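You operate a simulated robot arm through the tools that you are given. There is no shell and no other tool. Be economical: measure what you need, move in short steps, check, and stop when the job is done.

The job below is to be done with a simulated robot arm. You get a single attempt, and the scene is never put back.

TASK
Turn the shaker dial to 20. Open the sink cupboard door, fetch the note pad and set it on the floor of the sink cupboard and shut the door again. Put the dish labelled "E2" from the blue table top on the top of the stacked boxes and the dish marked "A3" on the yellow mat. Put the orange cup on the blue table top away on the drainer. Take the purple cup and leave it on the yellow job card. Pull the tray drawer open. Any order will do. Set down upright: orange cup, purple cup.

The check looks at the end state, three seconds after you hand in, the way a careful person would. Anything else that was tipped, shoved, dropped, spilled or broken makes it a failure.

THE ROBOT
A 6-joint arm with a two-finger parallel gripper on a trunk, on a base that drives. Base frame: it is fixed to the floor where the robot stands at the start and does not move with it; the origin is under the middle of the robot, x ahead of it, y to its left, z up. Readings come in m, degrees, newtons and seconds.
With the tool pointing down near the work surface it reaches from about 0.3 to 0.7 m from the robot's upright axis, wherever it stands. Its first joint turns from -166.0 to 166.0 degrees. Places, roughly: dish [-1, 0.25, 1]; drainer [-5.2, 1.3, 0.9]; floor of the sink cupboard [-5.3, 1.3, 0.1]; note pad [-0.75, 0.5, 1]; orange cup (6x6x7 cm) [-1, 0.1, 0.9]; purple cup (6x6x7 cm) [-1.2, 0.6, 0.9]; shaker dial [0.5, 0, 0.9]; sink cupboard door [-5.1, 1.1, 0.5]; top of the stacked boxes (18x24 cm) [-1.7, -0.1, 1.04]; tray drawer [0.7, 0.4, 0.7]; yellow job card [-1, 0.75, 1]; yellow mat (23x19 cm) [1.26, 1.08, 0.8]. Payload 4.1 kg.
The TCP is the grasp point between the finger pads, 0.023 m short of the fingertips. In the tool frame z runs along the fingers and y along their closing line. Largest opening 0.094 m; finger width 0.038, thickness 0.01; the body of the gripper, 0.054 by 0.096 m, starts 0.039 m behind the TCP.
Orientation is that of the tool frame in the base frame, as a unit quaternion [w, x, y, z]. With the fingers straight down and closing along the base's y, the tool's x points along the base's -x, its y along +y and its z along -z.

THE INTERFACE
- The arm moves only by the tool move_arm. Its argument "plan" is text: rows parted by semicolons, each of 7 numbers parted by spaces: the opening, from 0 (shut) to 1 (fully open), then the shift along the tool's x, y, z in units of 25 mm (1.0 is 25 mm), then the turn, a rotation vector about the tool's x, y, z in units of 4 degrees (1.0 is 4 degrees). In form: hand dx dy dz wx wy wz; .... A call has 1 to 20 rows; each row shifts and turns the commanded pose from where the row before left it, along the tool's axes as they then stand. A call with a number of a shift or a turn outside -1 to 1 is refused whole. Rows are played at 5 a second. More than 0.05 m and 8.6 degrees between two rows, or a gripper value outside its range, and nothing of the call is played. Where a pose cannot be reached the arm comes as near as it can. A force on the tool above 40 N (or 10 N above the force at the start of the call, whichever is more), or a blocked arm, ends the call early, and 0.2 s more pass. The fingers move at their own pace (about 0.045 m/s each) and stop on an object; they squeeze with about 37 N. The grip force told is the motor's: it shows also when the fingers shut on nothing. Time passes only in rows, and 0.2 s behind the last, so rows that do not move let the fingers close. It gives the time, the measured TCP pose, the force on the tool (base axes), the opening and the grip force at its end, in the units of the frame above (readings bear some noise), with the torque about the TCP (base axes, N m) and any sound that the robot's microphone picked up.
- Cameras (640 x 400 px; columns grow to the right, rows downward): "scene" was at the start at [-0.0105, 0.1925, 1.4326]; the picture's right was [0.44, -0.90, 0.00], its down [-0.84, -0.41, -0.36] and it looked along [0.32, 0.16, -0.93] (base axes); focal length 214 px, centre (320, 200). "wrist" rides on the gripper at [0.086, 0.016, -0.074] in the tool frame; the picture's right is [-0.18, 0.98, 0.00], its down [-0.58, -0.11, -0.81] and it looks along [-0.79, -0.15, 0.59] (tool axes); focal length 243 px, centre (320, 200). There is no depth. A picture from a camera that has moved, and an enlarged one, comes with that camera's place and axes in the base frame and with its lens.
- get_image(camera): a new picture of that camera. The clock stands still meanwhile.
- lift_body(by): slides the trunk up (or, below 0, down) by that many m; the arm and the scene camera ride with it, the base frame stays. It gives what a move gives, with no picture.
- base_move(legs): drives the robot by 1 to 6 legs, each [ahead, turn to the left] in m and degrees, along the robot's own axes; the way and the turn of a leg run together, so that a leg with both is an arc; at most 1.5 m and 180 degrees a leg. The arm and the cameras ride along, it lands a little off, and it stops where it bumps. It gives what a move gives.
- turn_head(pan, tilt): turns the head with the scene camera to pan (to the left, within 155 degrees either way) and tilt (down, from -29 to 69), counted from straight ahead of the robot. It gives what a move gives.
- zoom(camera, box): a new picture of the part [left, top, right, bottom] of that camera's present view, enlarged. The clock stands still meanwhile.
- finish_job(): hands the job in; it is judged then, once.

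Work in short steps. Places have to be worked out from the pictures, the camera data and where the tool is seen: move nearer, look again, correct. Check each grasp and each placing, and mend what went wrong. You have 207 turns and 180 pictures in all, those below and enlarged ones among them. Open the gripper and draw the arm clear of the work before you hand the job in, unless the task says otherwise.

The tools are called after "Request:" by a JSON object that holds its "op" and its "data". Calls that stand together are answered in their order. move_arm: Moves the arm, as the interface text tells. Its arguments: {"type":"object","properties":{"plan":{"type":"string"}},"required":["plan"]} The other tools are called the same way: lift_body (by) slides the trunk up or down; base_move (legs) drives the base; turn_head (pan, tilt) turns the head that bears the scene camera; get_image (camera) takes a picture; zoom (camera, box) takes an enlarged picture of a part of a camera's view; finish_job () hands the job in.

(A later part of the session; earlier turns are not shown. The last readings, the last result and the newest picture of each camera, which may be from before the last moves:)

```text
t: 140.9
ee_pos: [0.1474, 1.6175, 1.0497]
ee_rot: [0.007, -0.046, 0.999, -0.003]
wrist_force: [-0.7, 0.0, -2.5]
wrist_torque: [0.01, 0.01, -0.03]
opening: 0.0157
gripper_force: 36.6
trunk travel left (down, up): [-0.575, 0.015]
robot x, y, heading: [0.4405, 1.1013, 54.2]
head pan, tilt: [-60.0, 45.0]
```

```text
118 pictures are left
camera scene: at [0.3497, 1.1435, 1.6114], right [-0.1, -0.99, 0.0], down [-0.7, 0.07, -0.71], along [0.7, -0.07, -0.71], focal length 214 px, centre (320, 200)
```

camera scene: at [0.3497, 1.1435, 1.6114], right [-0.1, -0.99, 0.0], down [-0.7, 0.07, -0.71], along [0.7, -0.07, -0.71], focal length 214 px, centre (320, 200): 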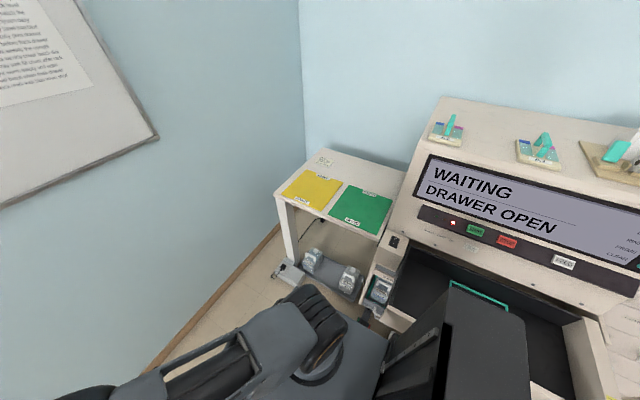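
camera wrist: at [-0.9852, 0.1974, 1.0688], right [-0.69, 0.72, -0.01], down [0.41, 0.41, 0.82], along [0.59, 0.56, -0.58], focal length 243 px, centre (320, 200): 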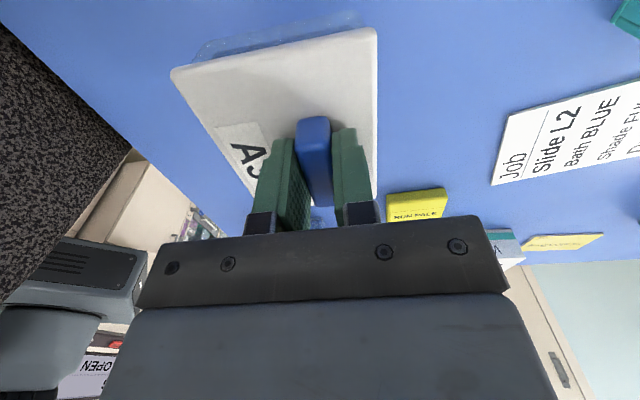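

Mat centre ≈(1.245,1.095). Turn to heading 0, advance 0.15, then swing the arm forward.

Request:
{"op": "base_move", "data": {"legs": [[0, -54.2], [0.15, 0]]}}

Request:
{"op": "move_arm", "data": {"plan": "0 -0.95 0.395 0 0 0 0.625;0 -0.95 0.395 0 0 0 0.625;0 -0.95 0.395 0 0 0 0.625;0 -0.95 0.395 0 0 0 0.625;0 -0.95 0.395 0 0 0 0.625;0 -0.95 0.395 0 0 0 0.625;0 -0.95 0.395 0 0 0 0.625;0 -0.95 0.395 0 0 0 0.625;0 -0.95 0.395 0 0 0 0.625;0 -0.95 0.395 0 0 0 0.625;0 -0.95 0.395 0 0 0 0.625;0 -0.95 0.395 0 0 0 0.625;0 -0.95 0.395 0 0 0 0.625;0 -0.95 0.395 0 0 0 0.625;0 -0.95 0.395 0 0 0 0.625;0 -0.95 0.395 0 0 0 0.625;0 -0.95 0.395 0 0 0 0.625;0 -0.95 0.395 0 0 0 0.625;0 -0.95 0.395 0 0 0 0.625;0 -0.95 0.395 0 0 0 0.625"}}

Request:
{"op": "turn_head", "data": {"pan": -5, "tilt": 50}}

Request:
{"op": "get_image", "data": {"camera": "scene"}}

```text
t: 144.7
ee_pos: [0.8382, 1.6418, 1.0504]
ee_rot: [0.004, 0.414, 0.91, -0.007]
wrist_force: [0.1, -0.2, -2.3]
wrist_torque: [0.01, -0.02, 0.0]
opening: 0.0157
gripper_force: 37.1
trunk travel left (down, up): [-0.575, 0.015]
robot x, y, heading: [0.5906, 1.1034, -0.3]
head pan, tilt: [-60.0, 45.0]
```

```text
t: 148.9
ee_pos: [1.1588, 1.2569, 1.0565]
ee_rot: [0.008, 0.76, 0.65, -0.004]
wrist_force: [-0.2, -0.5, -1.3]
wrist_torque: [-0.02, -0.01, 0.02]
opening: 0.0158
gripper_force: 37.2
trunk travel left (down, up): [-0.575, 0.015]
robot x, y, heading: [0.5916, 1.1003, 0.0]
head pan, tilt: [-60.0, 45.0]
```

```text
t: 150.1
ee_pos: [1.1592, 1.2558, 1.057]
ee_rot: [0.008, 0.759, 0.651, -0.004]
wrist_force: [0.1, 0.3, -2.4]
wrist_torque: [0.04, -0.06, 0.0]
opening: 0.0159
gripper_force: 36.8
trunk travel left (down, up): [-0.575, 0.015]
robot x, y, heading: [0.5911, 1.1011, -0.2]
head pan, tilt: [-5.0, 50.0]
```

```text
117 pictures are left
camera scene: at [0.6069, 1.2622, 1.6045], right [-0.09, -1.0, 0.0], down [-0.76, 0.07, -0.64], along [0.64, -0.06, -0.77], focal length 214 px, centre (320, 200)
```

scene: 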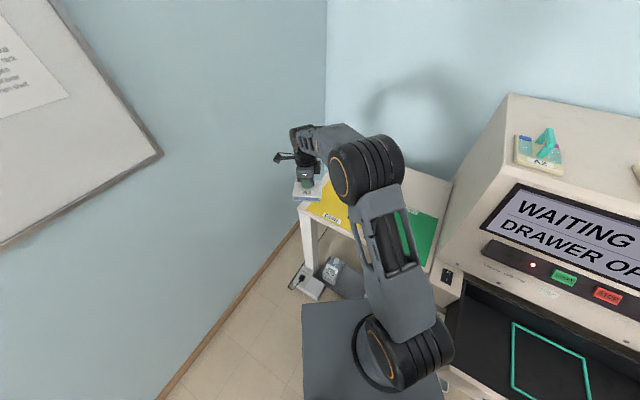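

Shift over the mat centre, rotating slightly to line up; then look.

Request:
{"op": "move_arm", "data": {"plan": "0 -1 0.73 0 0 0 0.6;0 -1 0.69 0 0 0 0.6;0 -1 0.65 0 0 0 0.6;0 -0.99 0.6 0 0 0 0.6;0 -1 0.56 0 0 0 0.6;0 -1 0.5 0 0 0 0.4"}}

Request:
{"op": "get_image", "data": {"camera": "wrist"}}

Request:
{"op": "get_image", "data": {"camera": "scene"}}

```text
t: 151.5
ee_pos: [1.2107, 1.0896, 1.0592]
ee_rot: [0.007, 0.832, 0.555, -0.004]
wrist_force: [-0.8, -0.5, -2.1]
wrist_torque: [0.02, -0.02, 0.0]
opening: 0.0157
gripper_force: 37.4
trunk travel left (down, up): [-0.575, 0.015]
robot x, y, heading: [0.587, 1.1016, -0.2]
head pan, tilt: [-5.0, 50.0]
```

```text
116 pictures are left
camera wrist: at [1.2581, 1.1639, 1.134], right [0.84, -0.55, 0.01], down [-0.33, -0.48, 0.81], along [-0.44, -0.68, -0.58], focal length 243 px, centre (320, 200)
```

wrist: 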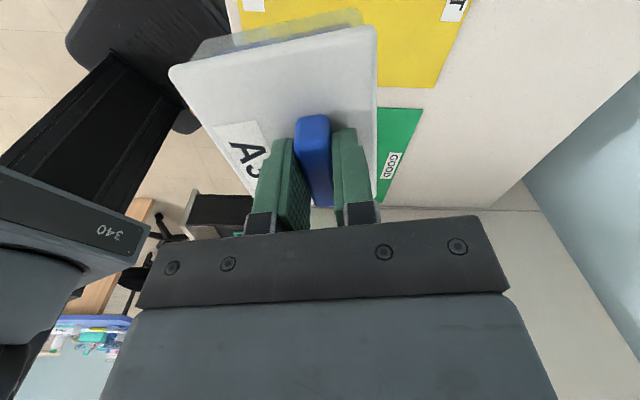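

```text
115 pictures are left
camera scene: at [0.607, 1.2617, 1.6046], right [-0.09, -1.0, 0.0], down [-0.76, 0.07, -0.64], along [0.64, -0.06, -0.77], focal length 214 px, centre (320, 200)
```

scene: 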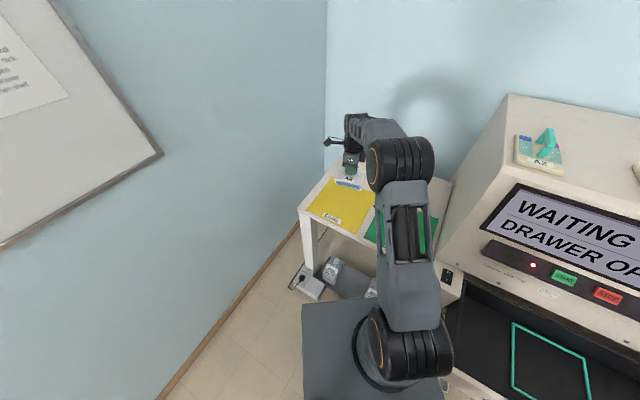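

Mat centre works out to (1.25,1.078), aligned with l. Shift, align, and lower to about z 0.93.

Request:
{"op": "move_arm", "data": {"plan": "0 0.08 0.8 0 0 0 0.8;0 0.08 0.8 0.2 0 0 0.8;0 0 0 0.8 0 0 0.8;0 0 0 0.8 0 0 0.8;0 0 0 0.8 0 0 0;0 0 0 0.8 0 0 0;0 0 0 0.8 0 0 0;0 0 0 0.8 0 0 0"}}

Request:
{"op": "get_image", "data": {"camera": "wrist"}}

Request:
{"op": "zoom", "data": {"camera": "scene", "box": [280, 130, 480, 260]}}

```text
t: 153.3
ee_pos: [1.2494, 1.0753, 0.9352]
ee_rot: [0.008, 0.889, 0.458, -0.002]
wrist_force: [-0.2, 0.7, -2.0]
wrist_torque: [-0.01, -0.05, 0.02]
opening: 0.0156
gripper_force: 37.3
trunk travel left (down, up): [-0.575, 0.015]
robot x, y, heading: [0.5883, 1.1003, 0.1]
head pan, tilt: [-5.0, 50.0]
```

```text
114 pictures are left
camera wrist: at [1.3117, 1.1378, 1.0098], right [0.7, -0.72, 0.01], down [-0.43, -0.4, 0.81], along [-0.58, -0.57, -0.58], focal length 243 px, centre (320, 200)
```

wrist: 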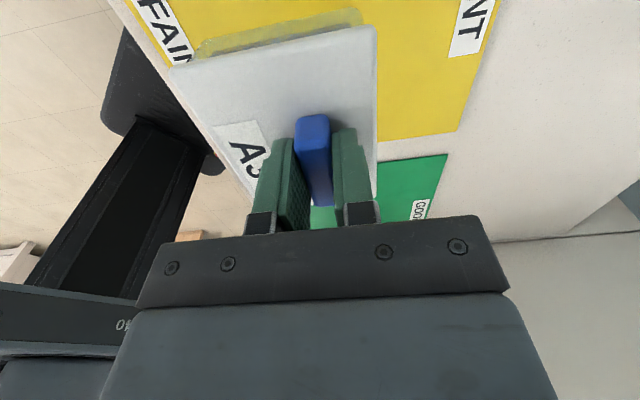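

```text
3.08 times, centred on (380, 195) of scene
camera zoom: at [0.6071, 1.2621, 1.6046], right [-0.09, -1.0, 0.0], down [-0.76, 0.07, -0.64], along [0.64, -0.06, -0.77], focal length 660 px, centre (135, 215)
```

zoom: 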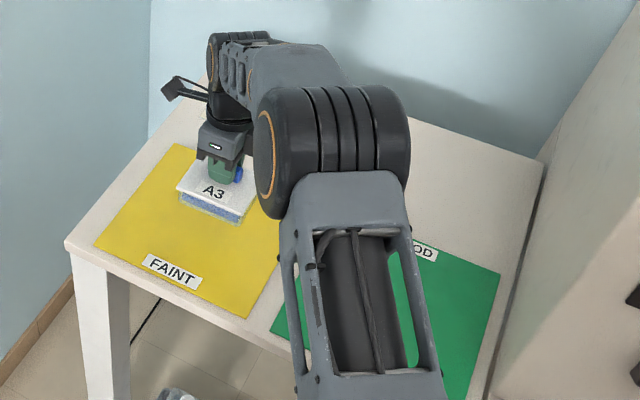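

Centred over the mat. Lower until contact.

Request:
{"op": "move_arm", "data": {"plan": "0 0 0 0.6 0 0 0;0 0 0 0.5 0 0 0;0 0 0 0.4 0 0 0;0 0 0 0.3 0 0 0;0 0 0 0.3 0 0 0;0 0 0 0.3 0 0 0;0 0 0 0.3 0 0 0"}}

```text
t: 154.9
ee_pos: [1.2496, 1.0748, 0.8676]
ee_rot: [0.008, 0.888, 0.459, -0.002]
wrist_force: [0.1, -0.7, -1.8]
wrist_torque: [0.0, -0.02, 0.02]
opening: 0.0157
gripper_force: 36.9
trunk travel left (down, up): [-0.575, 0.015]
robot x, y, heading: [0.5882, 1.1006, 0.1]
head pan, tilt: [-5.0, 50.0]
```

Request:
{"op": "move_arm", "data": {"plan": "0 0 0 0.2 0 0 0;0 0 0 0.2 0 0 0;0 0 0 0.2 0 0 0;0 0 0 0.2 0 0 0"}}

Request:
{"op": "get_image", "data": {"camera": "wrist"}}

```text
t: 155.9
ee_pos: [1.2502, 1.0746, 0.8546]
ee_rot: [0.01, 0.888, 0.46, 0.002]
wrist_force: [-4.2, -1.5, 40.3]
wrist_torque: [-0.01, 1.15, 0.2]
opening: 0.0159
gripper_force: 37.3
trunk travel left (down, up): [-0.575, 0.015]
robot x, y, heading: [0.5898, 1.1029, 0.1]
head pan, tilt: [-5.0, 50.0]
```

```text
112 pictures are left
camera wrist: at [1.3109, 1.1361, 0.9296], right [0.7, -0.72, 0.02], down [-0.44, -0.4, 0.81], along [-0.57, -0.57, -0.59], focal length 243 px, centre (320, 200)
```

wrist: 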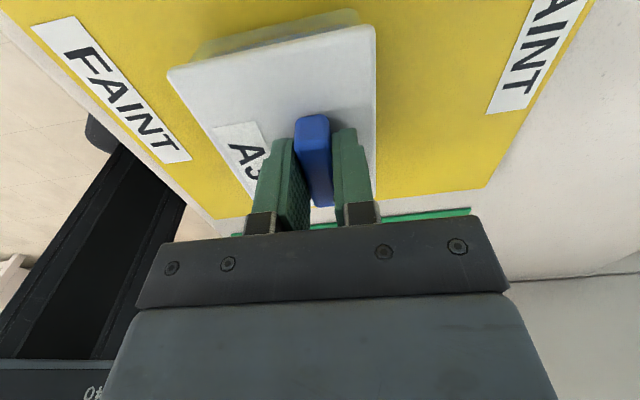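

Contact. Relax slightly, open, and lift away.

Request:
{"op": "move_arm", "data": {"plan": "0 0 0 -0.12 0 0 0;0.5 0 0 0 0 0 0;0.5 0 0 0 0 0 0;0.5 0 0 0 0 0 0;0.5 0 0 -0.8 0 0 0;0.5 0 0 -1 0 0 0;0.5 0 0 -1 0 0 0;0.5 0 0 -1 0 0 0;0.5 0 0 -1 0 0 0;0.5 0 0 -1 0 0 0;0.5 0 0 -1 0 0 0"}}

Request:
{"op": "get_image", "data": {"camera": "wrist"}}

Request:
{"op": "zoom", "data": {"camera": "scene", "box": [280, 130, 480, 260]}}

```text
t: 158.3
ee_pos: [1.2484, 1.0765, 1.0212]
ee_rot: [0.007, 0.888, 0.459, -0.003]
wrist_force: [0.2, 0.0, -0.5]
wrist_torque: [0.01, -0.01, 0.0]
opening: 0.0469
gripper_force: 0.1
trunk travel left (down, up): [-0.575, 0.015]
robot x, y, heading: [0.5923, 1.0984, -0.1]
head pan, tilt: [-5.0, 50.0]
```

```text
111 pictures are left
camera wrist: at [1.3106, 1.1392, 1.095], right [0.7, -0.72, 0.01], down [-0.43, -0.4, 0.81], along [-0.58, -0.57, -0.58], focal length 243 px, centre (320, 200)
```

wrist: 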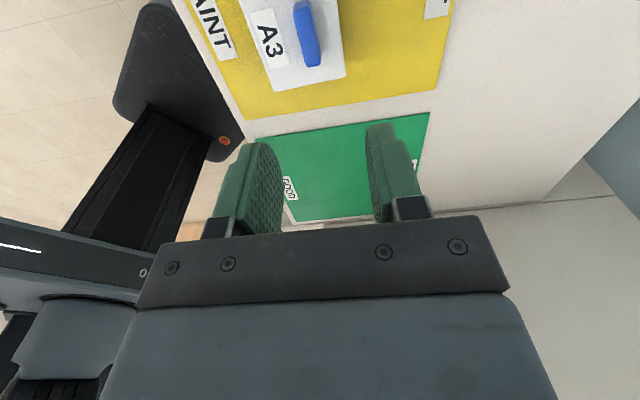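

```text
3.08 times, centred on (380, 195) of scene
camera zoom: at [0.6066, 1.2621, 1.6045], right [-0.09, -1.0, 0.0], down [-0.76, 0.07, -0.64], along [0.64, -0.06, -0.77], focal length 660 px, centre (135, 215)
```

zoom: 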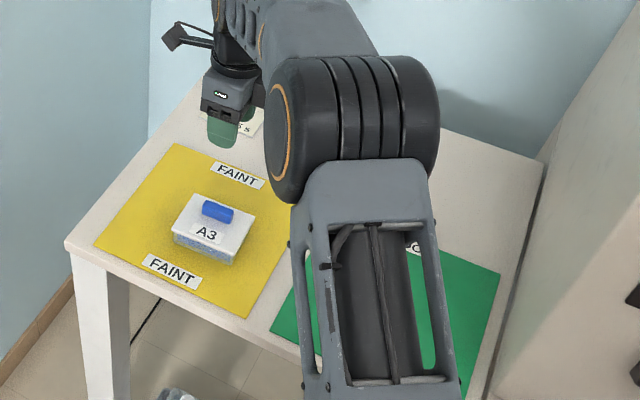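

A3 is on the yellow mat. Next E2: reverse, turn around (left, 234°) so the robot faces back down the corridor with the table on its right (free) side.

Request:
{"op": "move_arm", "data": {"plan": "0.5 -0.5 -0.8 -0.5 0 0 0;0.5 -0.5 -0.8 -0.5 0 0 0;0.5 -0.5 -0.8 0 0 0 0;0.5 -0.5 -0.8 0 0 0 0"}}

Request:
{"op": "base_move", "data": {"legs": [[-0.15, 0], [0, 117], [0, 117]]}}

```text
t: 159.3
ee_pos: [1.1538, 1.0823, 1.0472]
ee_rot: [0.007, 0.888, 0.459, -0.002]
wrist_force: [0.0, -0.8, 0.6]
wrist_torque: [0.04, 0.03, -0.02]
opening: 0.0471
gripper_force: 0.1
trunk travel left (down, up): [-0.575, 0.015]
robot x, y, heading: [0.592, 1.103, 0.1]
head pan, tilt: [-5.0, 50.0]
```

```text
t: 170.4
ee_pos: [0.0859, 0.6621, 1.0468]
ee_rot: [0.002, 0.808, -0.59, -0.009]
wrist_force: [-0.7, -0.2, 1.5]
wrist_torque: [-0.03, 0.0, -0.02]
opening: 0.0471
gripper_force: 0.1
trunk travel left (down, up): [-0.575, 0.015]
robot x, y, heading: [0.4378, 1.1024, -127.2]
head pan, tilt: [-5.0, 50.0]
```

Request:
{"op": "base_move", "data": {"legs": [[0, 1.5], [1.1, 0]]}}

Request:
{"op": "turn_head", "data": {"pan": -45, "tilt": 45}}

Request:
{"op": "get_image", "data": {"camera": "scene"}}

```text
t: 176.4
ee_pos: [-0.5475, -0.2415, 1.044]
ee_rot: [0.0, 0.815, -0.579, -0.008]
wrist_force: [-0.9, -0.3, 0.0]
wrist_torque: [-0.04, 0.01, 0.05]
opening: 0.0469
gripper_force: 0.1
trunk travel left (down, up): [-0.575, 0.015]
robot x, y, heading: [-0.2039, 0.2053, -125.8]
head pan, tilt: [-5.0, 50.0]
```

```text
t: 177.5
ee_pos: [-0.5477, -0.2405, 1.0451]
ee_rot: [0.002, 0.815, -0.579, -0.009]
wrist_force: [0.0, -0.8, -0.3]
wrist_torque: [-0.02, 0.0, -0.01]
opening: 0.0472
gripper_force: 0.1
trunk travel left (down, up): [-0.575, 0.015]
robot x, y, heading: [-0.2024, 0.2021, -125.9]
head pan, tilt: [-45.0, 45.0]
```

```text
109 pictures are left
camera scene: at [-0.1135, 0.1453, 1.6115], right [-0.16, 0.99, 0.0], down [0.7, 0.11, -0.71], along [-0.7, -0.11, -0.71], focal length 214 px, centre (320, 200)
```

scene: 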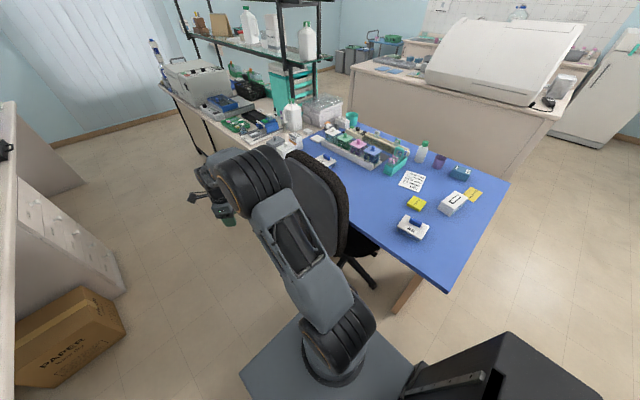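

Corridor is free. Drive 0.5 m further, and raise the hand to ~1.16 before swinging over the chair.

Request:
{"op": "base_move", "data": {"legs": [[0.5, 0]]}}

Request:
{"op": "move_arm", "data": {"plan": "0.6 0 0 -1 0 0 0;0.6 0 0 -1 0 0 0;0.6 0 0 -1 0 0 0;0.6 0 0 -1 0 0 0;0.6 0 0 -0.8 0 0 0"}}

Request:
{"op": "turn_head", "data": {"pan": -85, "tilt": 45}}

Request:
{"op": "get_image", "data": {"camera": "scene"}}

```text
t: 180.4
ee_pos: [-0.8404, -0.6492, 1.0449]
ee_rot: [0.001, 0.814, -0.58, -0.009]
wrist_force: [-0.7, -0.6, 1.0]
wrist_torque: [0.0, -0.03, 0.0]
opening: 0.0469
gripper_force: 0.1
trunk travel left (down, up): [-0.575, 0.015]
robot x, y, heading: [-0.4906, -0.1973, -125.5]
head pan, tilt: [-45.0, 45.0]
```

```text
t: 181.6
ee_pos: [-0.8378, -0.6497, 1.166]
ee_rot: [0.001, 0.815, -0.579, -0.008]
wrist_force: [-0.3, -1.2, 0.2]
wrist_torque: [0.01, 0.02, -0.02]
opening: 0.0565
gripper_force: 0.1
trunk travel left (down, up): [-0.575, 0.015]
robot x, y, heading: [-0.4955, -0.2004, -125.6]
head pan, tilt: [-45.0, 45.0]
```

```text
t: 182.7
ee_pos: [-0.8388, -0.65, 1.1648]
ee_rot: [0.0, 0.814, -0.58, -0.008]
wrist_force: [0.2, 0.9, 0.8]
wrist_torque: [-0.03, -0.02, 0.02]
opening: 0.0564
gripper_force: 0.1
trunk travel left (down, up): [-0.575, 0.015]
robot x, y, heading: [-0.4987, -0.202, -126.1]
head pan, tilt: [-85.0, 45.0]
```

```text
108 pictures are left
camera scene: at [-0.3964, -0.2076, 1.6115], right [0.51, 0.86, 0.0], down [0.61, -0.36, -0.71], along [-0.61, 0.36, -0.71], focal length 214 px, centre (320, 200)
```

scene: 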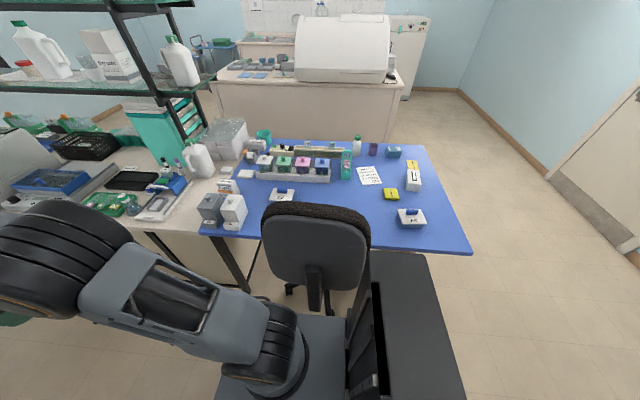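

Swing right over the bench corner toward E2 at height 1.165.

Request:
{"op": "move_arm", "data": {"plan": "0.6 -0.92 0.61 0 0 0 0.7;0.6 -0.92 0.61 0 0 0 0.7;0.6 -0.92 0.61 0 0 0 0.7;0.6 -0.92 0.61 0 0 0 0.7;0.6 -0.92 0.61 0 0 0 0.7;0.6 -0.92 0.61 0 0 0 0.7;0.6 -0.92 0.61 0 0 0 0.7;0.6 -0.92 0.61 0 0 0 0.7;0.6 -0.92 0.61 0 0 0 0.7;0.6 -0.92 0.61 0 0 0 0.7;0.6 -0.92 0.61 0 0 0 0.7;0.6 -0.92 0.61 0 0 0 0.7;0.6 -0.92 0.61 0 0 0 0.7;0.6 -0.92 0.61 0 0 0 0.7;0.6 -0.92 0.61 0 0 0 0.7;0.6 -0.92 0.61 0 0 0 0.7;0.6 -0.92 0.61 0 0 0 0.7;0.6 -0.92 0.61 0 0 0 0.7;0.6 -0.92 0.61 0 0 0 0.7;0.6 -0.92 0.61 0 0 0 0.7"}}

Request:
{"op": "get_image", "data": {"camera": "scene"}}

Request:
{"op": "get_image", "data": {"camera": "wrist"}}

```text
t: 186.9
ee_pos: [-1.0715, -0.1725, 1.1707]
ee_rot: [-0.005, -0.447, 0.895, 0.007]
wrist_force: [0.3, -0.8, 0.4]
wrist_torque: [0.01, 0.0, -0.02]
opening: 0.0562
gripper_force: 0.1
trunk travel left (down, up): [-0.575, 0.015]
robot x, y, heading: [-0.4946, -0.1983, -125.7]
head pan, tilt: [-85.0, 45.0]
```

```text
107 pictures are left
camera scene: at [-0.3965, -0.207, 1.6115], right [0.51, 0.86, 0.0], down [0.61, -0.36, -0.71], along [-0.61, 0.36, -0.71], focal length 214 px, centre (320, 200)
```

scene: 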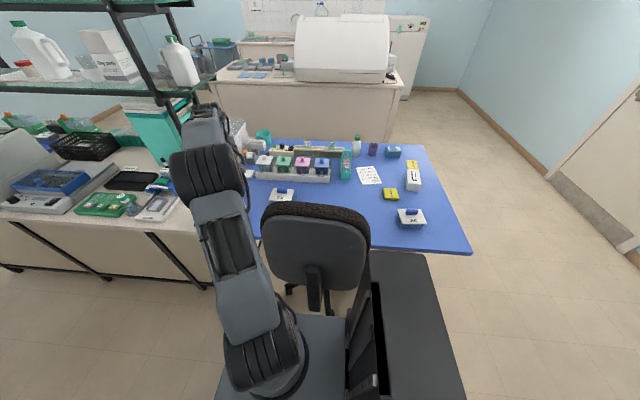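

```text
106 pictures are left
camera wrist: at [-1.135, -0.2327, 1.247], right [-0.68, 0.74, 0.01], down [0.45, 0.39, 0.8], along [0.59, 0.55, -0.6], focal length 243 px, centre (320, 200)
```

wrist: 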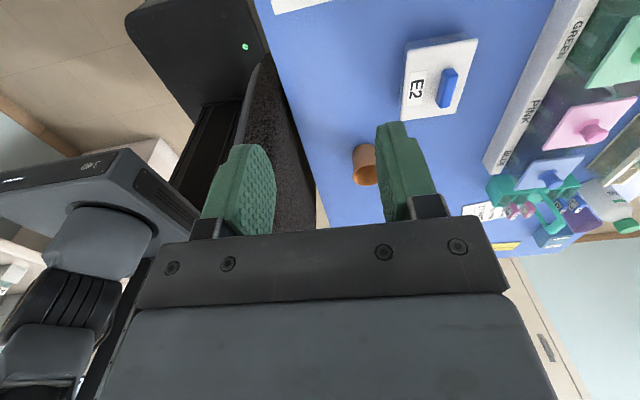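

E2 knob at (−1.127,0.016), axis ≈43°. Move above it, align, and lower to ~1.06.

Request:
{"op": "move_arm", "data": {"plan": "0.6 -0.67 0.9 0 0 0 0.36;0.6 -0.67 0.9 0.5 0 0 0.36;0.6 -0.67 0.9 0.7 0 0 0.36;0.6 -0.67 0.9 0.8 0 0 0.36;0.6 -0.67 0.9 0.8 0 0 0.36;0.6 -0.67 0.9 0.8 0 0 0.36;0.6 -0.67 0.9 0.6 0 0 0.36"}}

Request:
{"op": "get_image", "data": {"camera": "wrist"}}

Request:
{"op": "get_image", "data": {"camera": "scene"}}

```text
t: 188.5
ee_pos: [-1.1128, 0.019, 1.0686]
ee_rot: [-0.005, -0.367, 0.93, 0.006]
wrist_force: [-0.2, 0.1, 0.5]
wrist_torque: [0.02, 0.01, 0.01]
opening: 0.0564
gripper_force: 0.1
trunk travel left (down, up): [-0.575, 0.015]
robot x, y, heading: [-0.4958, -0.2029, -125.6]
head pan, tilt: [-85.0, 45.0]
```

```text
105 pictures are left
camera wrist: at [-1.186, -0.0281, 1.1441], right [-0.54, 0.84, 0.01], down [0.51, 0.31, 0.8], along [0.67, 0.44, -0.6], focal length 243 px, centre (320, 200)
```

wrist: 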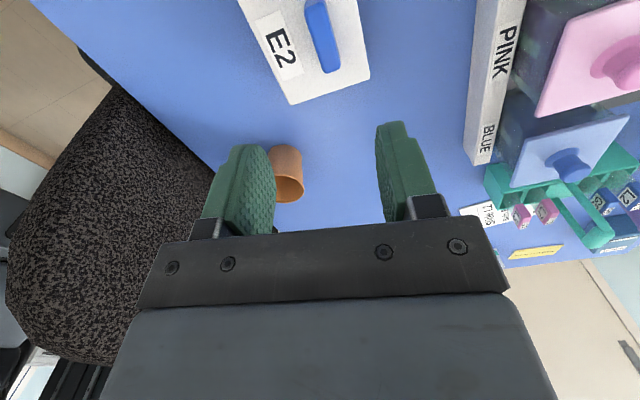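

```text
104 pictures are left
camera scene: at [-0.3969, -0.2068, 1.6116], right [0.51, 0.86, 0.0], down [0.61, -0.36, -0.71], along [-0.61, 0.36, -0.71], focal length 214 px, centre (320, 200)
```

scene: 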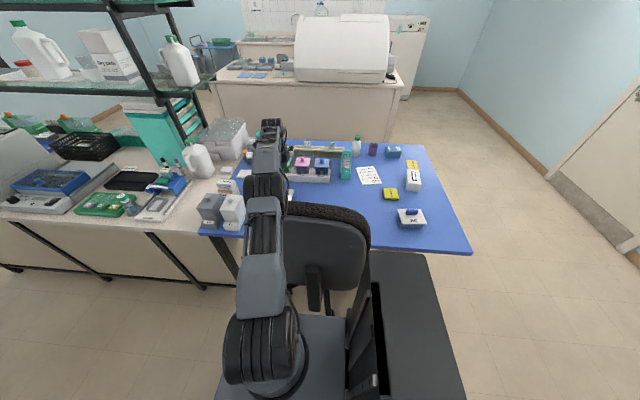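

Adjust 12/8 mm and descend to z≈0.942, then grip.

Request:
{"op": "move_arm", "data": {"plan": "0.6 0.23 0.16 0.6 0 0 0;0.6 0.23 0.16 0.9 0 0 0;0.6 0 0 0.9 0 0 0;0.6 0 0 0.9 0 0 0;0.6 0 0 0.9 0 0 0;0.6 0 0 0.8 0 0 0"}}

Request:
{"op": "get_image", "data": {"camera": "wrist"}}

```text
t: 189.9
ee_pos: [-1.1252, 0.0161, 0.9655]
ee_rot: [-0.015, -0.367, 0.93, 0.016]
wrist_force: [0.2, 0.4, -0.2]
wrist_torque: [0.0, -0.03, -0.04]
opening: 0.0564
gripper_force: 0.0
trunk travel left (down, up): [-0.575, 0.015]
robot x, y, heading: [-0.4963, -0.2038, -125.9]
head pan, tilt: [-85.0, 45.0]
```

```text
103 pictures are left
camera wrist: at [-1.1969, -0.0315, 1.0425], right [-0.54, 0.84, 0.04], down [0.53, 0.3, 0.79], along [0.66, 0.44, -0.61], focal length 243 px, centre (320, 200)
```

wrist: 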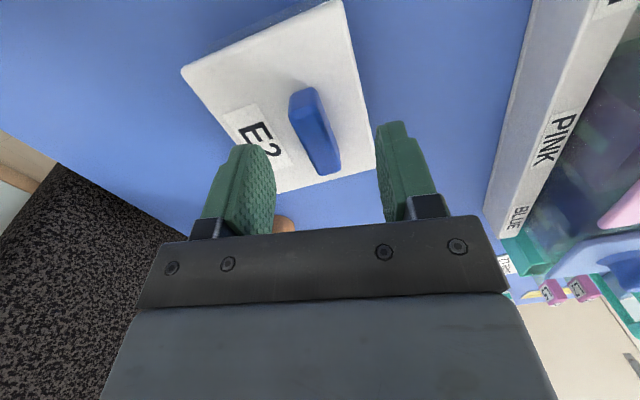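

Request:
{"op": "move_arm", "data": {"plan": "0.6 0 0 0 0 0 0;0.6 0 0 0 0 0 0"}}

Request:
{"op": "turn_head", "data": {"pan": -100, "tilt": 60}}

Request:
{"op": "get_image", "data": {"camera": "scene"}}

```text
t: 190.7
ee_pos: [-1.1162, 0.0135, 0.9765]
ee_rot: [-0.024, -0.367, 0.929, 0.024]
wrist_force: [0.1, 0.1, -0.3]
wrist_torque: [0.01, 0.02, -0.03]
opening: 0.0562
gripper_force: 0.1
trunk travel left (down, up): [-0.575, 0.015]
robot x, y, heading: [-0.4957, -0.2035, -125.7]
head pan, tilt: [-85.0, 45.0]
stopped in row 2: the arm was blocked; the commanded pose is now the measured one
```

```text
t: 191.5
ee_pos: [-1.1097, 0.0093, 0.9763]
ee_rot: [-0.023, -0.367, 0.929, 0.024]
wrist_force: [-0.1, 0.2, -0.3]
wrist_torque: [0.0, -0.01, 0.0]
opening: 0.0564
gripper_force: 0.2
trunk travel left (down, up): [-0.575, 0.015]
robot x, y, heading: [-0.4976, -0.1997, -125.9]
head pan, tilt: [-100.0, 60.0]
```

```text
102 pictures are left
camera scene: at [-0.3378, -0.2241, 1.5919], right [0.71, 0.7, -0.01], down [0.59, -0.61, -0.52], along [-0.37, 0.37, -0.85], focal length 214 px, centre (320, 200)
```

scene: 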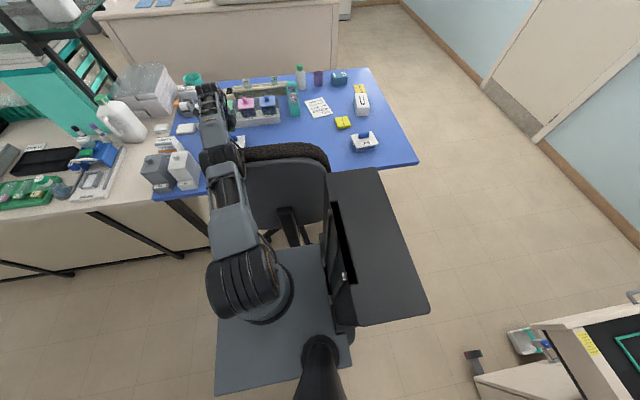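

The elbow is pressing on the chair top. Back straight up at once.

Request:
{"op": "move_arm", "data": {"plan": "0.6 0 0 -0.8 0 0 0;0.6 0 0 -0.8 0 0 0;0.6 0 0 -0.8 0 0 0;0.6 0 0 -0.8 0 0 0;0.6 0 0 -0.8 0 0 0"}}

Request:
{"op": "get_image", "data": {"camera": "scene"}}

```text
t: 192.7
ee_pos: [-1.1264, 0.0186, 1.0533]
ee_rot: [-0.011, -0.367, 0.93, 0.011]
wrist_force: [0.2, 0.6, 0.2]
wrist_torque: [0.0, 0.01, 0.0]
opening: 0.0563
gripper_force: 0.0
trunk travel left (down, up): [-0.575, 0.015]
robot x, y, heading: [-0.4939, -0.2005, -125.8]
head pan, tilt: [-100.0, 60.0]
```

```text
101 pictures are left
camera scene: at [-0.373, -0.2011, 1.5919], right [0.72, 0.7, 0.0], down [0.6, -0.62, -0.5], along [-0.35, 0.36, -0.87], focal length 214 px, centre (320, 200)
```

scene: 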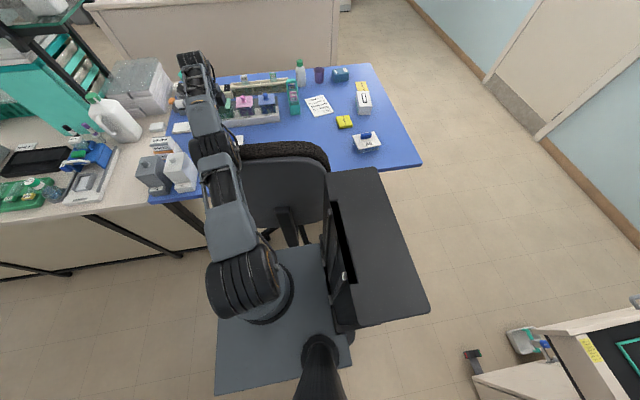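

Chair looks unmoved. Raise and go back to the earlier retracted spot, then drive 0.4 m further so the arm passes left of the chair.

Request:
{"op": "move_arm", "data": {"plan": "0.6 0 0 -0.8 0 0 0;0.6 0 0 -0.8 0 0 0;0.6 0.67 -0.9 -0.8 0 0 -0.36;0.6 0.67 -0.9 -0.8 0 0 -0.36;0.6 0.67 -0.9 -0.8 0 0 -0.36;0.6 0.67 -0.9 -0.6 0 0 -0.36;0.6 0.67 -0.9 0 0 0 -0.36;0.6 0.67 -0.9 0 0 0 -0.36;0.6 0.67 -0.9 0 0 0 -0.36"}}

Request:
{"op": "base_move", "data": {"legs": [[0.4, 0]]}}

Request:
{"op": "get_image", "data": {"camera": "scene"}}

Request:
{"op": "get_image", "data": {"camera": "wrist"}}

```text
t: 194.7
ee_pos: [-1.1098, -0.1678, 1.1739]
ee_rot: [-0.013, -0.447, 0.894, 0.014]
wrist_force: [0.8, -0.2, 0.8]
wrist_torque: [0.05, 0.09, 0.02]
opening: 0.0561
gripper_force: 0.1
out of reach, approached as far as the arm can: row 1, 3, 4, 5, 6, 7
trunk travel left (down, up): [-0.575, 0.015]
robot x, y, heading: [-0.4953, -0.2031, -125.6]
head pan, tilt: [-100.0, 60.0]
```

```text
t: 197.2
ee_pos: [-1.343, -0.493, 1.1715]
ee_rot: [-0.011, -0.449, 0.894, 0.012]
wrist_force: [-0.8, -0.4, 0.5]
wrist_torque: [0.0, 0.0, 0.02]
opening: 0.0565
gripper_force: 0.0
trunk travel left (down, up): [-0.575, 0.015]
robot x, y, heading: [-0.7311, -0.524, -125.4]
head pan, tilt: [-100.0, 60.0]
```

```text
100 pictures are left
camera scene: at [-0.6049, -0.5247, 1.592], right [0.71, 0.7, 0.0], down [0.61, -0.62, -0.5], along [-0.35, 0.36, -0.87], focal length 214 px, centre (320, 200)
```

scene: 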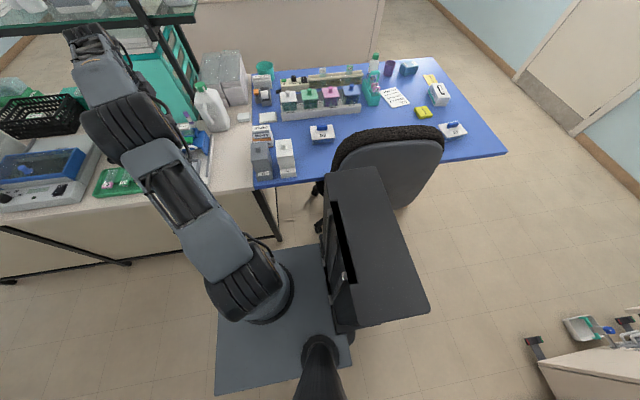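

```text
99 pictures are left
camera wrist: at [-1.4061, -0.5528, 1.2485], right [-0.68, 0.73, 0.03], down [0.46, 0.39, 0.8], along [0.57, 0.55, -0.6], focal length 243 px, centre (320, 200)
```

wrist: 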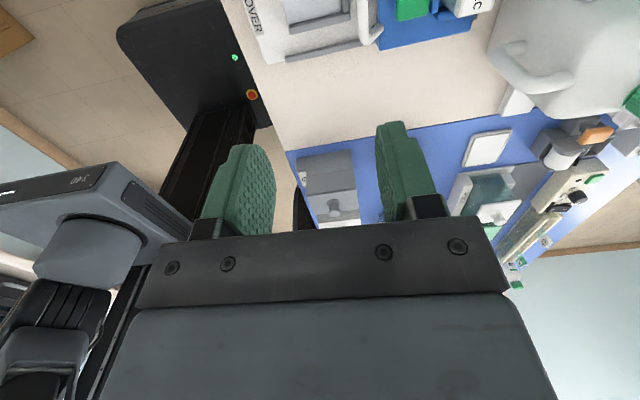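

E2 is now reachable left of the chair. Retract a bit (clear of the jug) and swing right 51°.

Request:
{"op": "move_arm", "data": {"plan": "0.6 -0.45 -0.66 0 0 0 0;0.6 -0.45 -0.66 0 0 0 0;0.6 -0.45 -0.66 0 0 0 0;0.6 -0.9 0.6 0 0 0 0.7;0.6 -0.9 0.6 0 0 0 0.7;0.6 -0.9 0.6 0 0 0 0.7;0.6 -0.9 0.6 0 0 0 0.7;0.6 -0.9 0.6 0 0 0 0.7;0.6 -0.9 0.6 0 0 0 0.7;0.6 -0.9 0.6 0 0 0 0.7;0.6 -0.9 0.6 0 0 0 0.7;0.6 -0.9 0.6 0 0 0 0.7;0.6 -0.9 0.6 0 0 0 0.7;0.6 -0.9 0.6 0 0 0 0.7;0.6 -0.9 0.6 0 0 0 0.7;0.6 -0.9 0.6 0 0 0 0.7"}}

Request:
{"op": "get_image", "data": {"camera": "scene"}}

Request:
{"op": "get_image", "data": {"camera": "wrist"}}

```text
t: 200.6
ee_pos: [-1.1658, -0.17, 1.1702]
ee_rot: [-0.014, -0.147, 0.989, 0.008]
wrist_force: [0.4, 1.4, -0.2]
wrist_torque: [0.0, 0.03, -0.01]
opening: 0.0563
gripper_force: 0.1
trunk travel left (down, up): [-0.575, 0.015]
robot x, y, heading: [-0.727, -0.5255, -125.5]
head pan, tilt: [-100.0, 60.0]
```

```text
98 pictures are left
camera scene: at [-0.6044, -0.5239, 1.592], right [0.71, 0.7, 0.0], down [0.61, -0.62, -0.5], along [-0.35, 0.36, -0.87], focal length 214 px, centre (320, 200)
```

scene: 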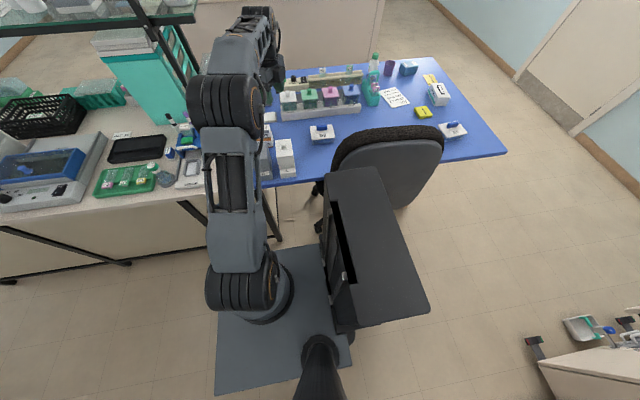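

```text
97 pictures are left
camera wrist: at [-1.2513, -0.1796, 1.248], right [-0.11, 0.99, 0.01], down [0.61, 0.06, 0.79], along [0.78, 0.1, -0.61], focal length 243 px, centre (320, 200)
```

wrist: 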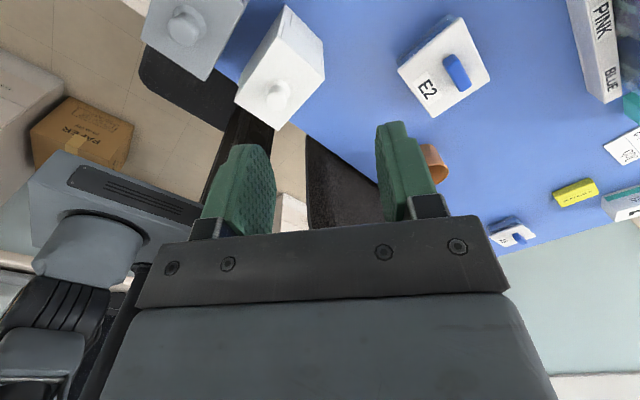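

Go to E2 while yawing to 223° and descending to ≈1.075.

Request:
{"op": "move_arm", "data": {"plan": "0.6 -0.49 0.82 0 0 0 -1;0.6 -0.55 0.78 0 0 0 -1;0.6 -0.6 0.74 0 0 0 -1;0.6 -0.65 0.7 0.5 0 0 -1;0.6 -0.695 0.655 0.8 0 0 -1;0.6 -0.74 0.6 0.8 0 0 -1;0.6 -0.78 0.55 0.8 0 0 -0.5;0.6 -0.78 0.55 0.8 0 0 0"}}

Request:
{"op": "get_image", "data": {"camera": "scene"}}

Request:
{"op": "get_image", "data": {"camera": "wrist"}}

```text
t: 202.4
ee_pos: [-1.1044, -0.023, 1.0768]
ee_rot: [-0.012, -0.366, 0.93, 0.011]
wrist_force: [-0.1, 0.4, -0.3]
wrist_torque: [-0.03, 0.02, 0.0]
opening: 0.0565
gripper_force: 0.1
out of reach, approached as far as the arm can: row 5, 6, 7, 8
trunk travel left (down, up): [-0.575, 0.015]
robot x, y, heading: [-0.7275, -0.5202, -125.3]
head pan, tilt: [-100.0, 60.0]
```

```text
96 pictures are left
camera scene: at [-0.6049, -0.5236, 1.5921], right [0.71, 0.7, 0.0], down [0.61, -0.62, -0.5], along [-0.35, 0.36, -0.87], focal length 214 px, centre (320, 200)
```

scene: 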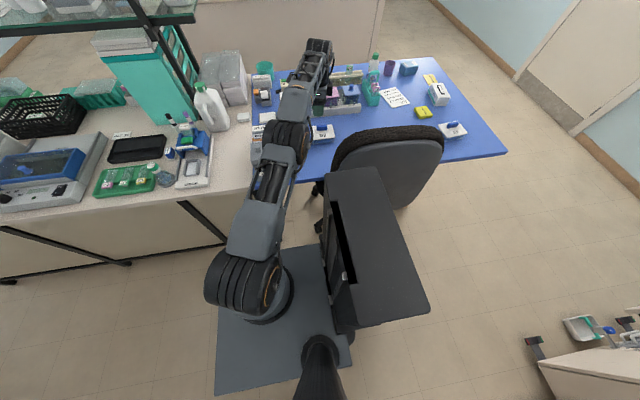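

```text
95 pictures are left
camera wrist: at [-1.1765, -0.0713, 1.1531], right [-0.54, 0.84, 0.03], down [0.52, 0.31, 0.79], along [0.66, 0.44, -0.61], focal length 243 px, centre (320, 200)
```

wrist: 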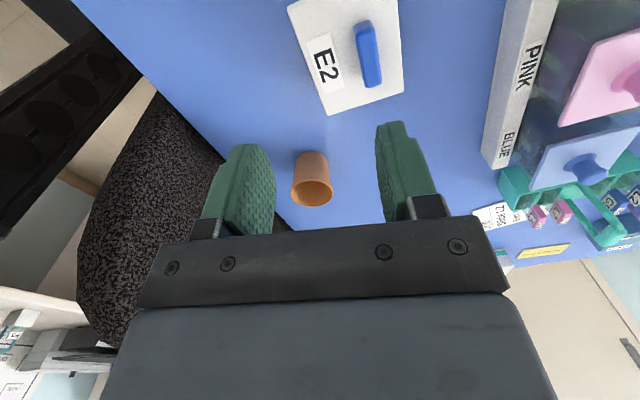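

Reach is limited at this height; descend, which extends reach, and re-read.

Request:
{"op": "move_arm", "data": {"plan": "0.6 0 0 0.8 0 0 0;0.6 0 0 0.8 0 0 0;0.6 0 0 0.8 0 0 0;0.6 0 0 0 0 0 0"}}

Request:
{"op": "get_image", "data": {"camera": "wrist"}}

```text
t: 203.4
ee_pos: [-1.1055, -0.0224, 1.0182]
ee_rot: [-0.012, -0.366, 0.93, 0.011]
wrist_force: [0.3, -0.2, 0.7]
wrist_torque: [0.03, -0.01, -0.03]
opening: 0.0563
gripper_force: 0.0
trunk travel left (down, up): [-0.575, 0.015]
robot x, y, heading: [-0.7259, -0.5258, -125.4]
head pan, tilt: [-100.0, 60.0]
```

```text
94 pictures are left
camera wrist: at [-1.1778, -0.0709, 1.0934], right [-0.53, 0.84, 0.03], down [0.52, 0.31, 0.79], along [0.66, 0.44, -0.61], focal length 243 px, centre (320, 200)
```

wrist: 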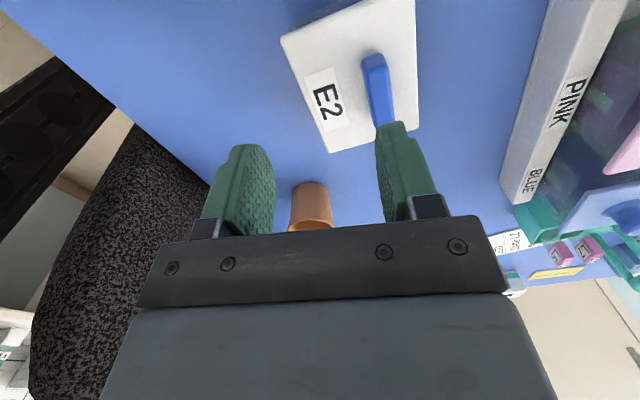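

Request:
{"op": "move_arm", "data": {"plan": "0.6 -0.09 0.43 0.6 0 0 0;0.6 -0.09 0.43 0.6 0 0 0;0.6 -0.1 0.43 0.6 0 0 0;0.6 -0.1 0.43 0.6 0 0 0;0.6 0 0 0 0 0 0"}}

Request:
{"op": "get_image", "data": {"camera": "wrist"}}

```text
t: 204.6
ee_pos: [-1.1089, -0.018, 0.9626]
ee_rot: [-0.012, -0.366, 0.93, 0.016]
wrist_force: [-1.0, 1.6, 19.0]
wrist_torque: [0.68, 0.17, 0.0]
opening: 0.0576
gripper_force: 1.2
out of reach, approached as far as the arm can: row 1, 2, 3, 4
trunk travel left (down, up): [-0.575, 0.015]
robot x, y, heading: [-0.7256, -0.5263, -125.7]
head pan, tilt: [-100.0, 60.0]
```

```text
93 pictures are left
camera wrist: at [-1.1806, -0.0666, 1.0386], right [-0.53, 0.84, 0.03], down [0.53, 0.3, 0.79], along [0.66, 0.44, -0.61], focal length 243 px, centre (320, 200)
```

wrist: 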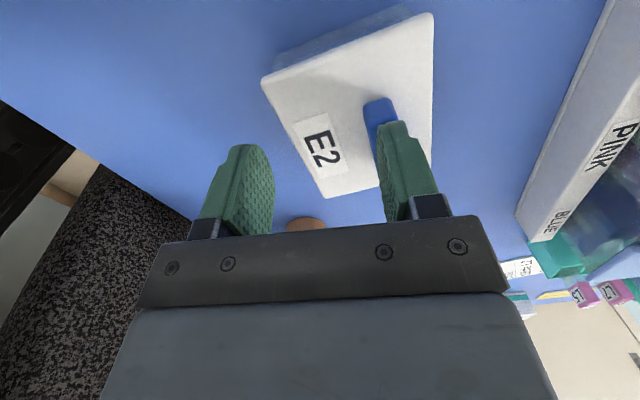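

The finger sits on the knob; lift at once. I'll bring the base closer (0.03 m nearer table, 0.12 m back) before retrying.

Request:
{"op": "move_arm", "data": {"plan": "0.6 0 0 -0.6 0 0 0;0.6 0 0 -1 0 0 0;0.6 0 -0.4 -1 0 0 0;0.6 0 -0.4 -1 0 0 0;0.6 0 -0.4 -1 0 0 0;0.6 0 -0.4 -1 0 0 0;0.6 0 -0.4 -1 0 0 0;0.6 0 -0.4 -1 0 0 0"}}

Request:
{"op": "base_move", "data": {"legs": [[0, 15], [-0.12, 0], [0, -15]]}}

Request:
{"op": "get_image", "data": {"camera": "scene"}}

Request:
{"op": "get_image", "data": {"camera": "wrist"}}

```text
t: 206.4
ee_pos: [-1.0606, -0.0657, 1.1471]
ee_rot: [-0.012, -0.366, 0.93, 0.011]
wrist_force: [-1.0, -0.6, 0.7]
wrist_torque: [-0.03, 0.01, -0.02]
opening: 0.0563
gripper_force: 0.2
trunk travel left (down, up): [-0.575, 0.015]
robot x, y, heading: [-0.7263, -0.5259, -125.4]
head pan, tilt: [-100.0, 60.0]
```

```text
t: 209.4
ee_pos: [-1.0188, 0.046, 1.1469]
ee_rot: [-0.012, -0.366, 0.93, 0.011]
wrist_force: [-0.2, 0.5, 0.3]
wrist_torque: [0.02, 0.03, 0.0]
opening: 0.0564
gripper_force: 0.1
trunk travel left (down, up): [-0.575, 0.015]
robot x, y, heading: [-0.6828, -0.4137, -125.6]
head pan, tilt: [-100.0, 60.0]
```

```text
92 pictures are left
camera scene: at [-0.5621, -0.4124, 1.592], right [0.71, 0.7, 0.0], down [0.61, -0.62, -0.5], along [-0.35, 0.36, -0.87], focal length 214 px, centre (320, 200)
```

scene: 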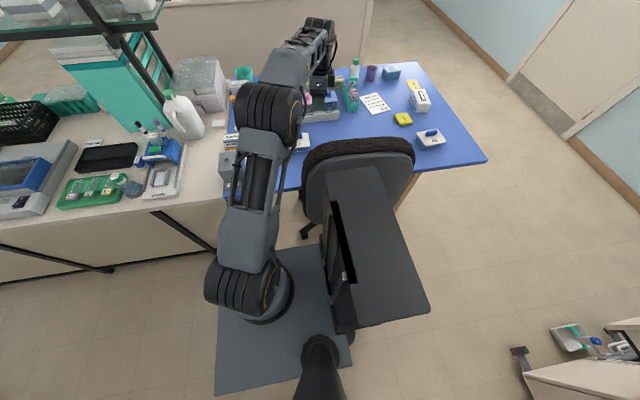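

```text
91 pictures are left
camera wrist: at [-1.0921, -0.0014, 1.2232], right [-0.53, 0.84, 0.03], down [0.52, 0.31, 0.79], along [0.66, 0.44, -0.61], focal length 243 px, centre (320, 200)
```

wrist: 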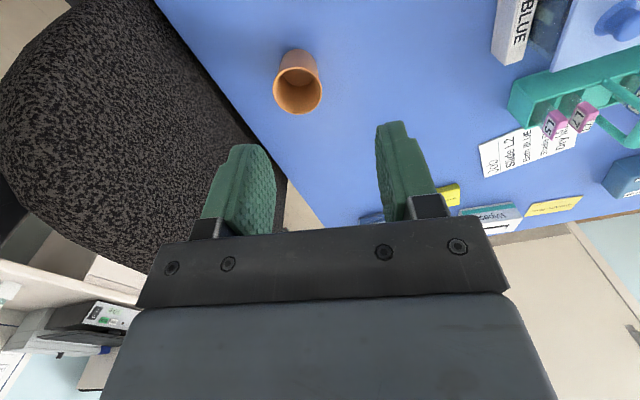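

Move to above E2, descending to ≈1.0.

Request:
{"op": "move_arm", "data": {"plan": "0.6 0.8 0.42 0 0 0 0;0.6 0.8 0.42 0.6 0 0 0;0.6 0.8 0.42 1 0 0 0;0.6 0.8 0.42 1 0 0 0;0.6 0.8 0.42 1 0 0 0;0.6 0 0 1 0 0 0;0.6 0 0 1 0 0 0"}}

Request:
{"op": "get_image", "data": {"camera": "scene"}}

Request:
{"op": "get_image", "data": {"camera": "wrist"}}

```text
t: 211.0
ee_pos: [-1.1346, 0.0181, 1.0108]
ee_rot: [-0.012, -0.367, 0.93, 0.011]
wrist_force: [-0.2, -0.4, 0.0]
wrist_torque: [0.01, 0.01, 0.04]
opening: 0.0564
gripper_force: 0.0
trunk travel left (down, up): [-0.575, 0.015]
robot x, y, heading: [-0.6876, -0.4126, -125.4]
head pan, tilt: [-100.0, 60.0]
```

```text
90 pictures are left
camera scene: at [-0.5625, -0.4123, 1.592], right [0.71, 0.7, 0.0], down [0.61, -0.62, -0.5], along [-0.35, 0.36, -0.87], focal length 214 px, centre (320, 200)
```

scene: 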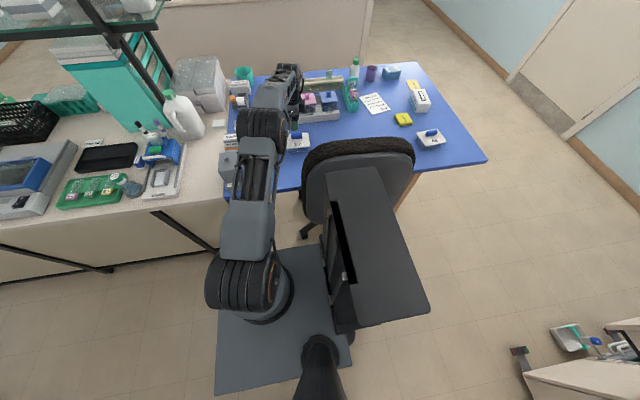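

```text
89 pictures are left
camera wrist: at [-1.2057, -0.0294, 1.0859], right [-0.53, 0.84, 0.03], down [0.52, 0.31, 0.79], along [0.66, 0.44, -0.61], focal length 243 px, centre (320, 200)
```

wrist: 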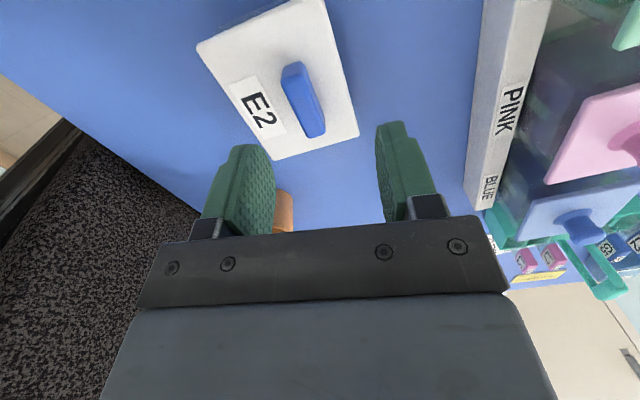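

E2 is aligned with l (≈54°); rotate 10°, shift 10 mm, and descend.

Request:
{"op": "move_arm", "data": {"plan": "0.6 -0.03 -0.15 0 0 0 -0.85;0.6 -0.03 -0.15 0.3 0 0 -0.85;0.6 0 -0.08 0.8 0 0 -0.8;0.6 0 0 0.8 0 0 0;0.6 0 0 0.6 0 0 0;0.6 0 0 0 0 0 0"}}

Request:
{"op": "get_image", "data": {"camera": "wrist"}}

```text
t: 212.4
ee_pos: [-1.1283, 0.0134, 0.9481]
ee_rot: [-0.011, -0.445, 0.895, 0.012]
wrist_force: [-0.6, -0.1, -0.2]
wrist_torque: [0.0, -0.01, -0.02]
opening: 0.0564
gripper_force: 0.0
trunk travel left (down, up): [-0.575, 0.015]
robot x, y, heading: [-0.683, -0.4168, -125.6]
head pan, tilt: [-100.0, 60.0]
```

```text
88 pictures are left
camera wrist: at [-1.1897, -0.047, 1.0233], right [-0.67, 0.74, 0.03], down [0.46, 0.39, 0.8], along [0.58, 0.55, -0.6], focal length 243 px, centre (320, 200)
```

wrist: 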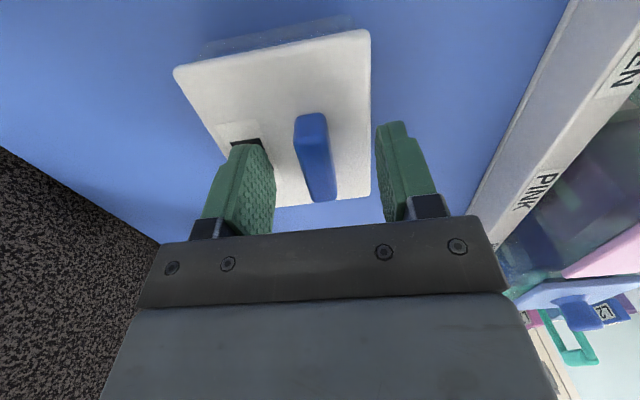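

Well aligned. Down 5 mm, close and lift.

Request:
{"op": "move_arm", "data": {"plan": "0.6 0 -0.1 0.2 0 0 0;0 0 0 0 0 0 0;0 0 0 0 0 0 0;0 0 0 0 0 0 0;0 0 0 0 0 0 0;0 0 0 0 0 0 0;0 0 0 -0.8 0 0 0;0 0 0 -0.8 0 0 0;0 0 0 -0.8 0 0 0"}}

Request:
{"op": "get_image", "data": {"camera": "wrist"}}

```text
t: 214.4
ee_pos: [-1.1223, 0.0107, 1.0017]
ee_rot: [-0.011, -0.447, 0.895, 0.011]
wrist_force: [0.1, -0.5, -2.6]
wrist_torque: [-0.03, 0.01, 0.0]
opening: 0.0158
gripper_force: 37.0
trunk travel left (down, up): [-0.575, 0.015]
robot x, y, heading: [-0.6882, -0.407, -125.5]
head pan, tilt: [-100.0, 60.0]
```

```text
87 pictures are left
camera wrist: at [-1.1863, -0.0485, 1.0781], right [-0.67, 0.74, 0.03], down [0.46, 0.39, 0.8], along [0.58, 0.55, -0.6], focal length 243 px, centre (320, 200)
```

wrist: 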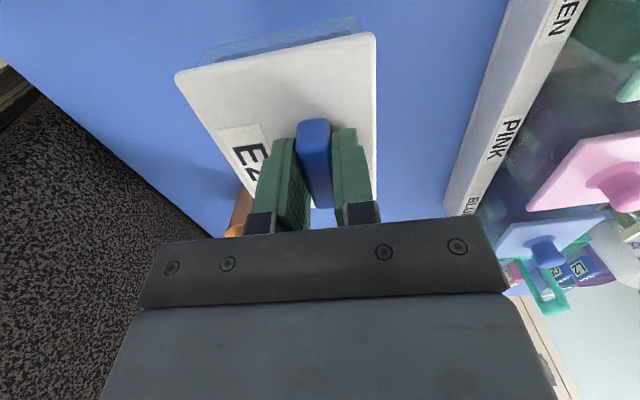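

E2 is held. Raise to ~1.18 with slight retraction.

Request:
{"op": "move_arm", "data": {"plan": "0 0 0 -1 0 0 0;0 0 0 -1 0 0 0;0 0 -0.3 -1 0 0 0;0 0.05 -0.5 -1 0 0 0;0 0.05 -0.6 -1 0 0 0;0 0.05 -0.6 -1 0 0 0;0 0.05 -0.6 -1 0 0 0"}}

Request:
{"op": "get_image", "data": {"camera": "scene"}}

```text
t: 216.0
ee_pos: [-1.0698, -0.0357, 1.1754]
ee_rot: [-0.01, -0.446, 0.895, 0.012]
wrist_force: [0.1, 0.4, -1.8]
wrist_torque: [0.01, 0.01, -0.03]
opening: 0.0157
gripper_force: 37.0
trunk travel left (down, up): [-0.575, 0.015]
robot x, y, heading: [-0.6866, -0.4104, -125.6]
head pan, tilt: [-100.0, 60.0]
```

```text
86 pictures are left
camera scene: at [-0.5621, -0.4128, 1.5919], right [0.71, 0.7, 0.0], down [0.61, -0.62, -0.5], along [-0.35, 0.36, -0.87], focal length 214 px, centre (320, 200)
```

scene: 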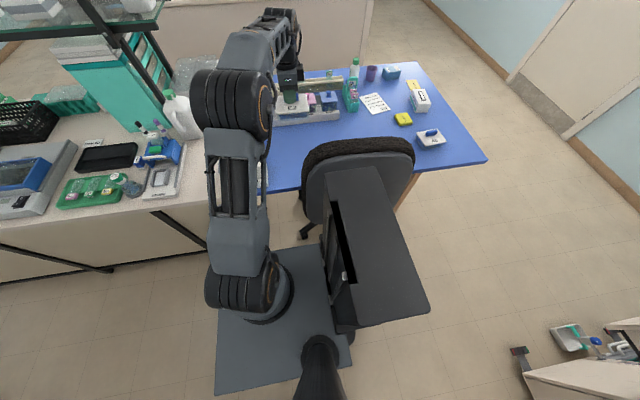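

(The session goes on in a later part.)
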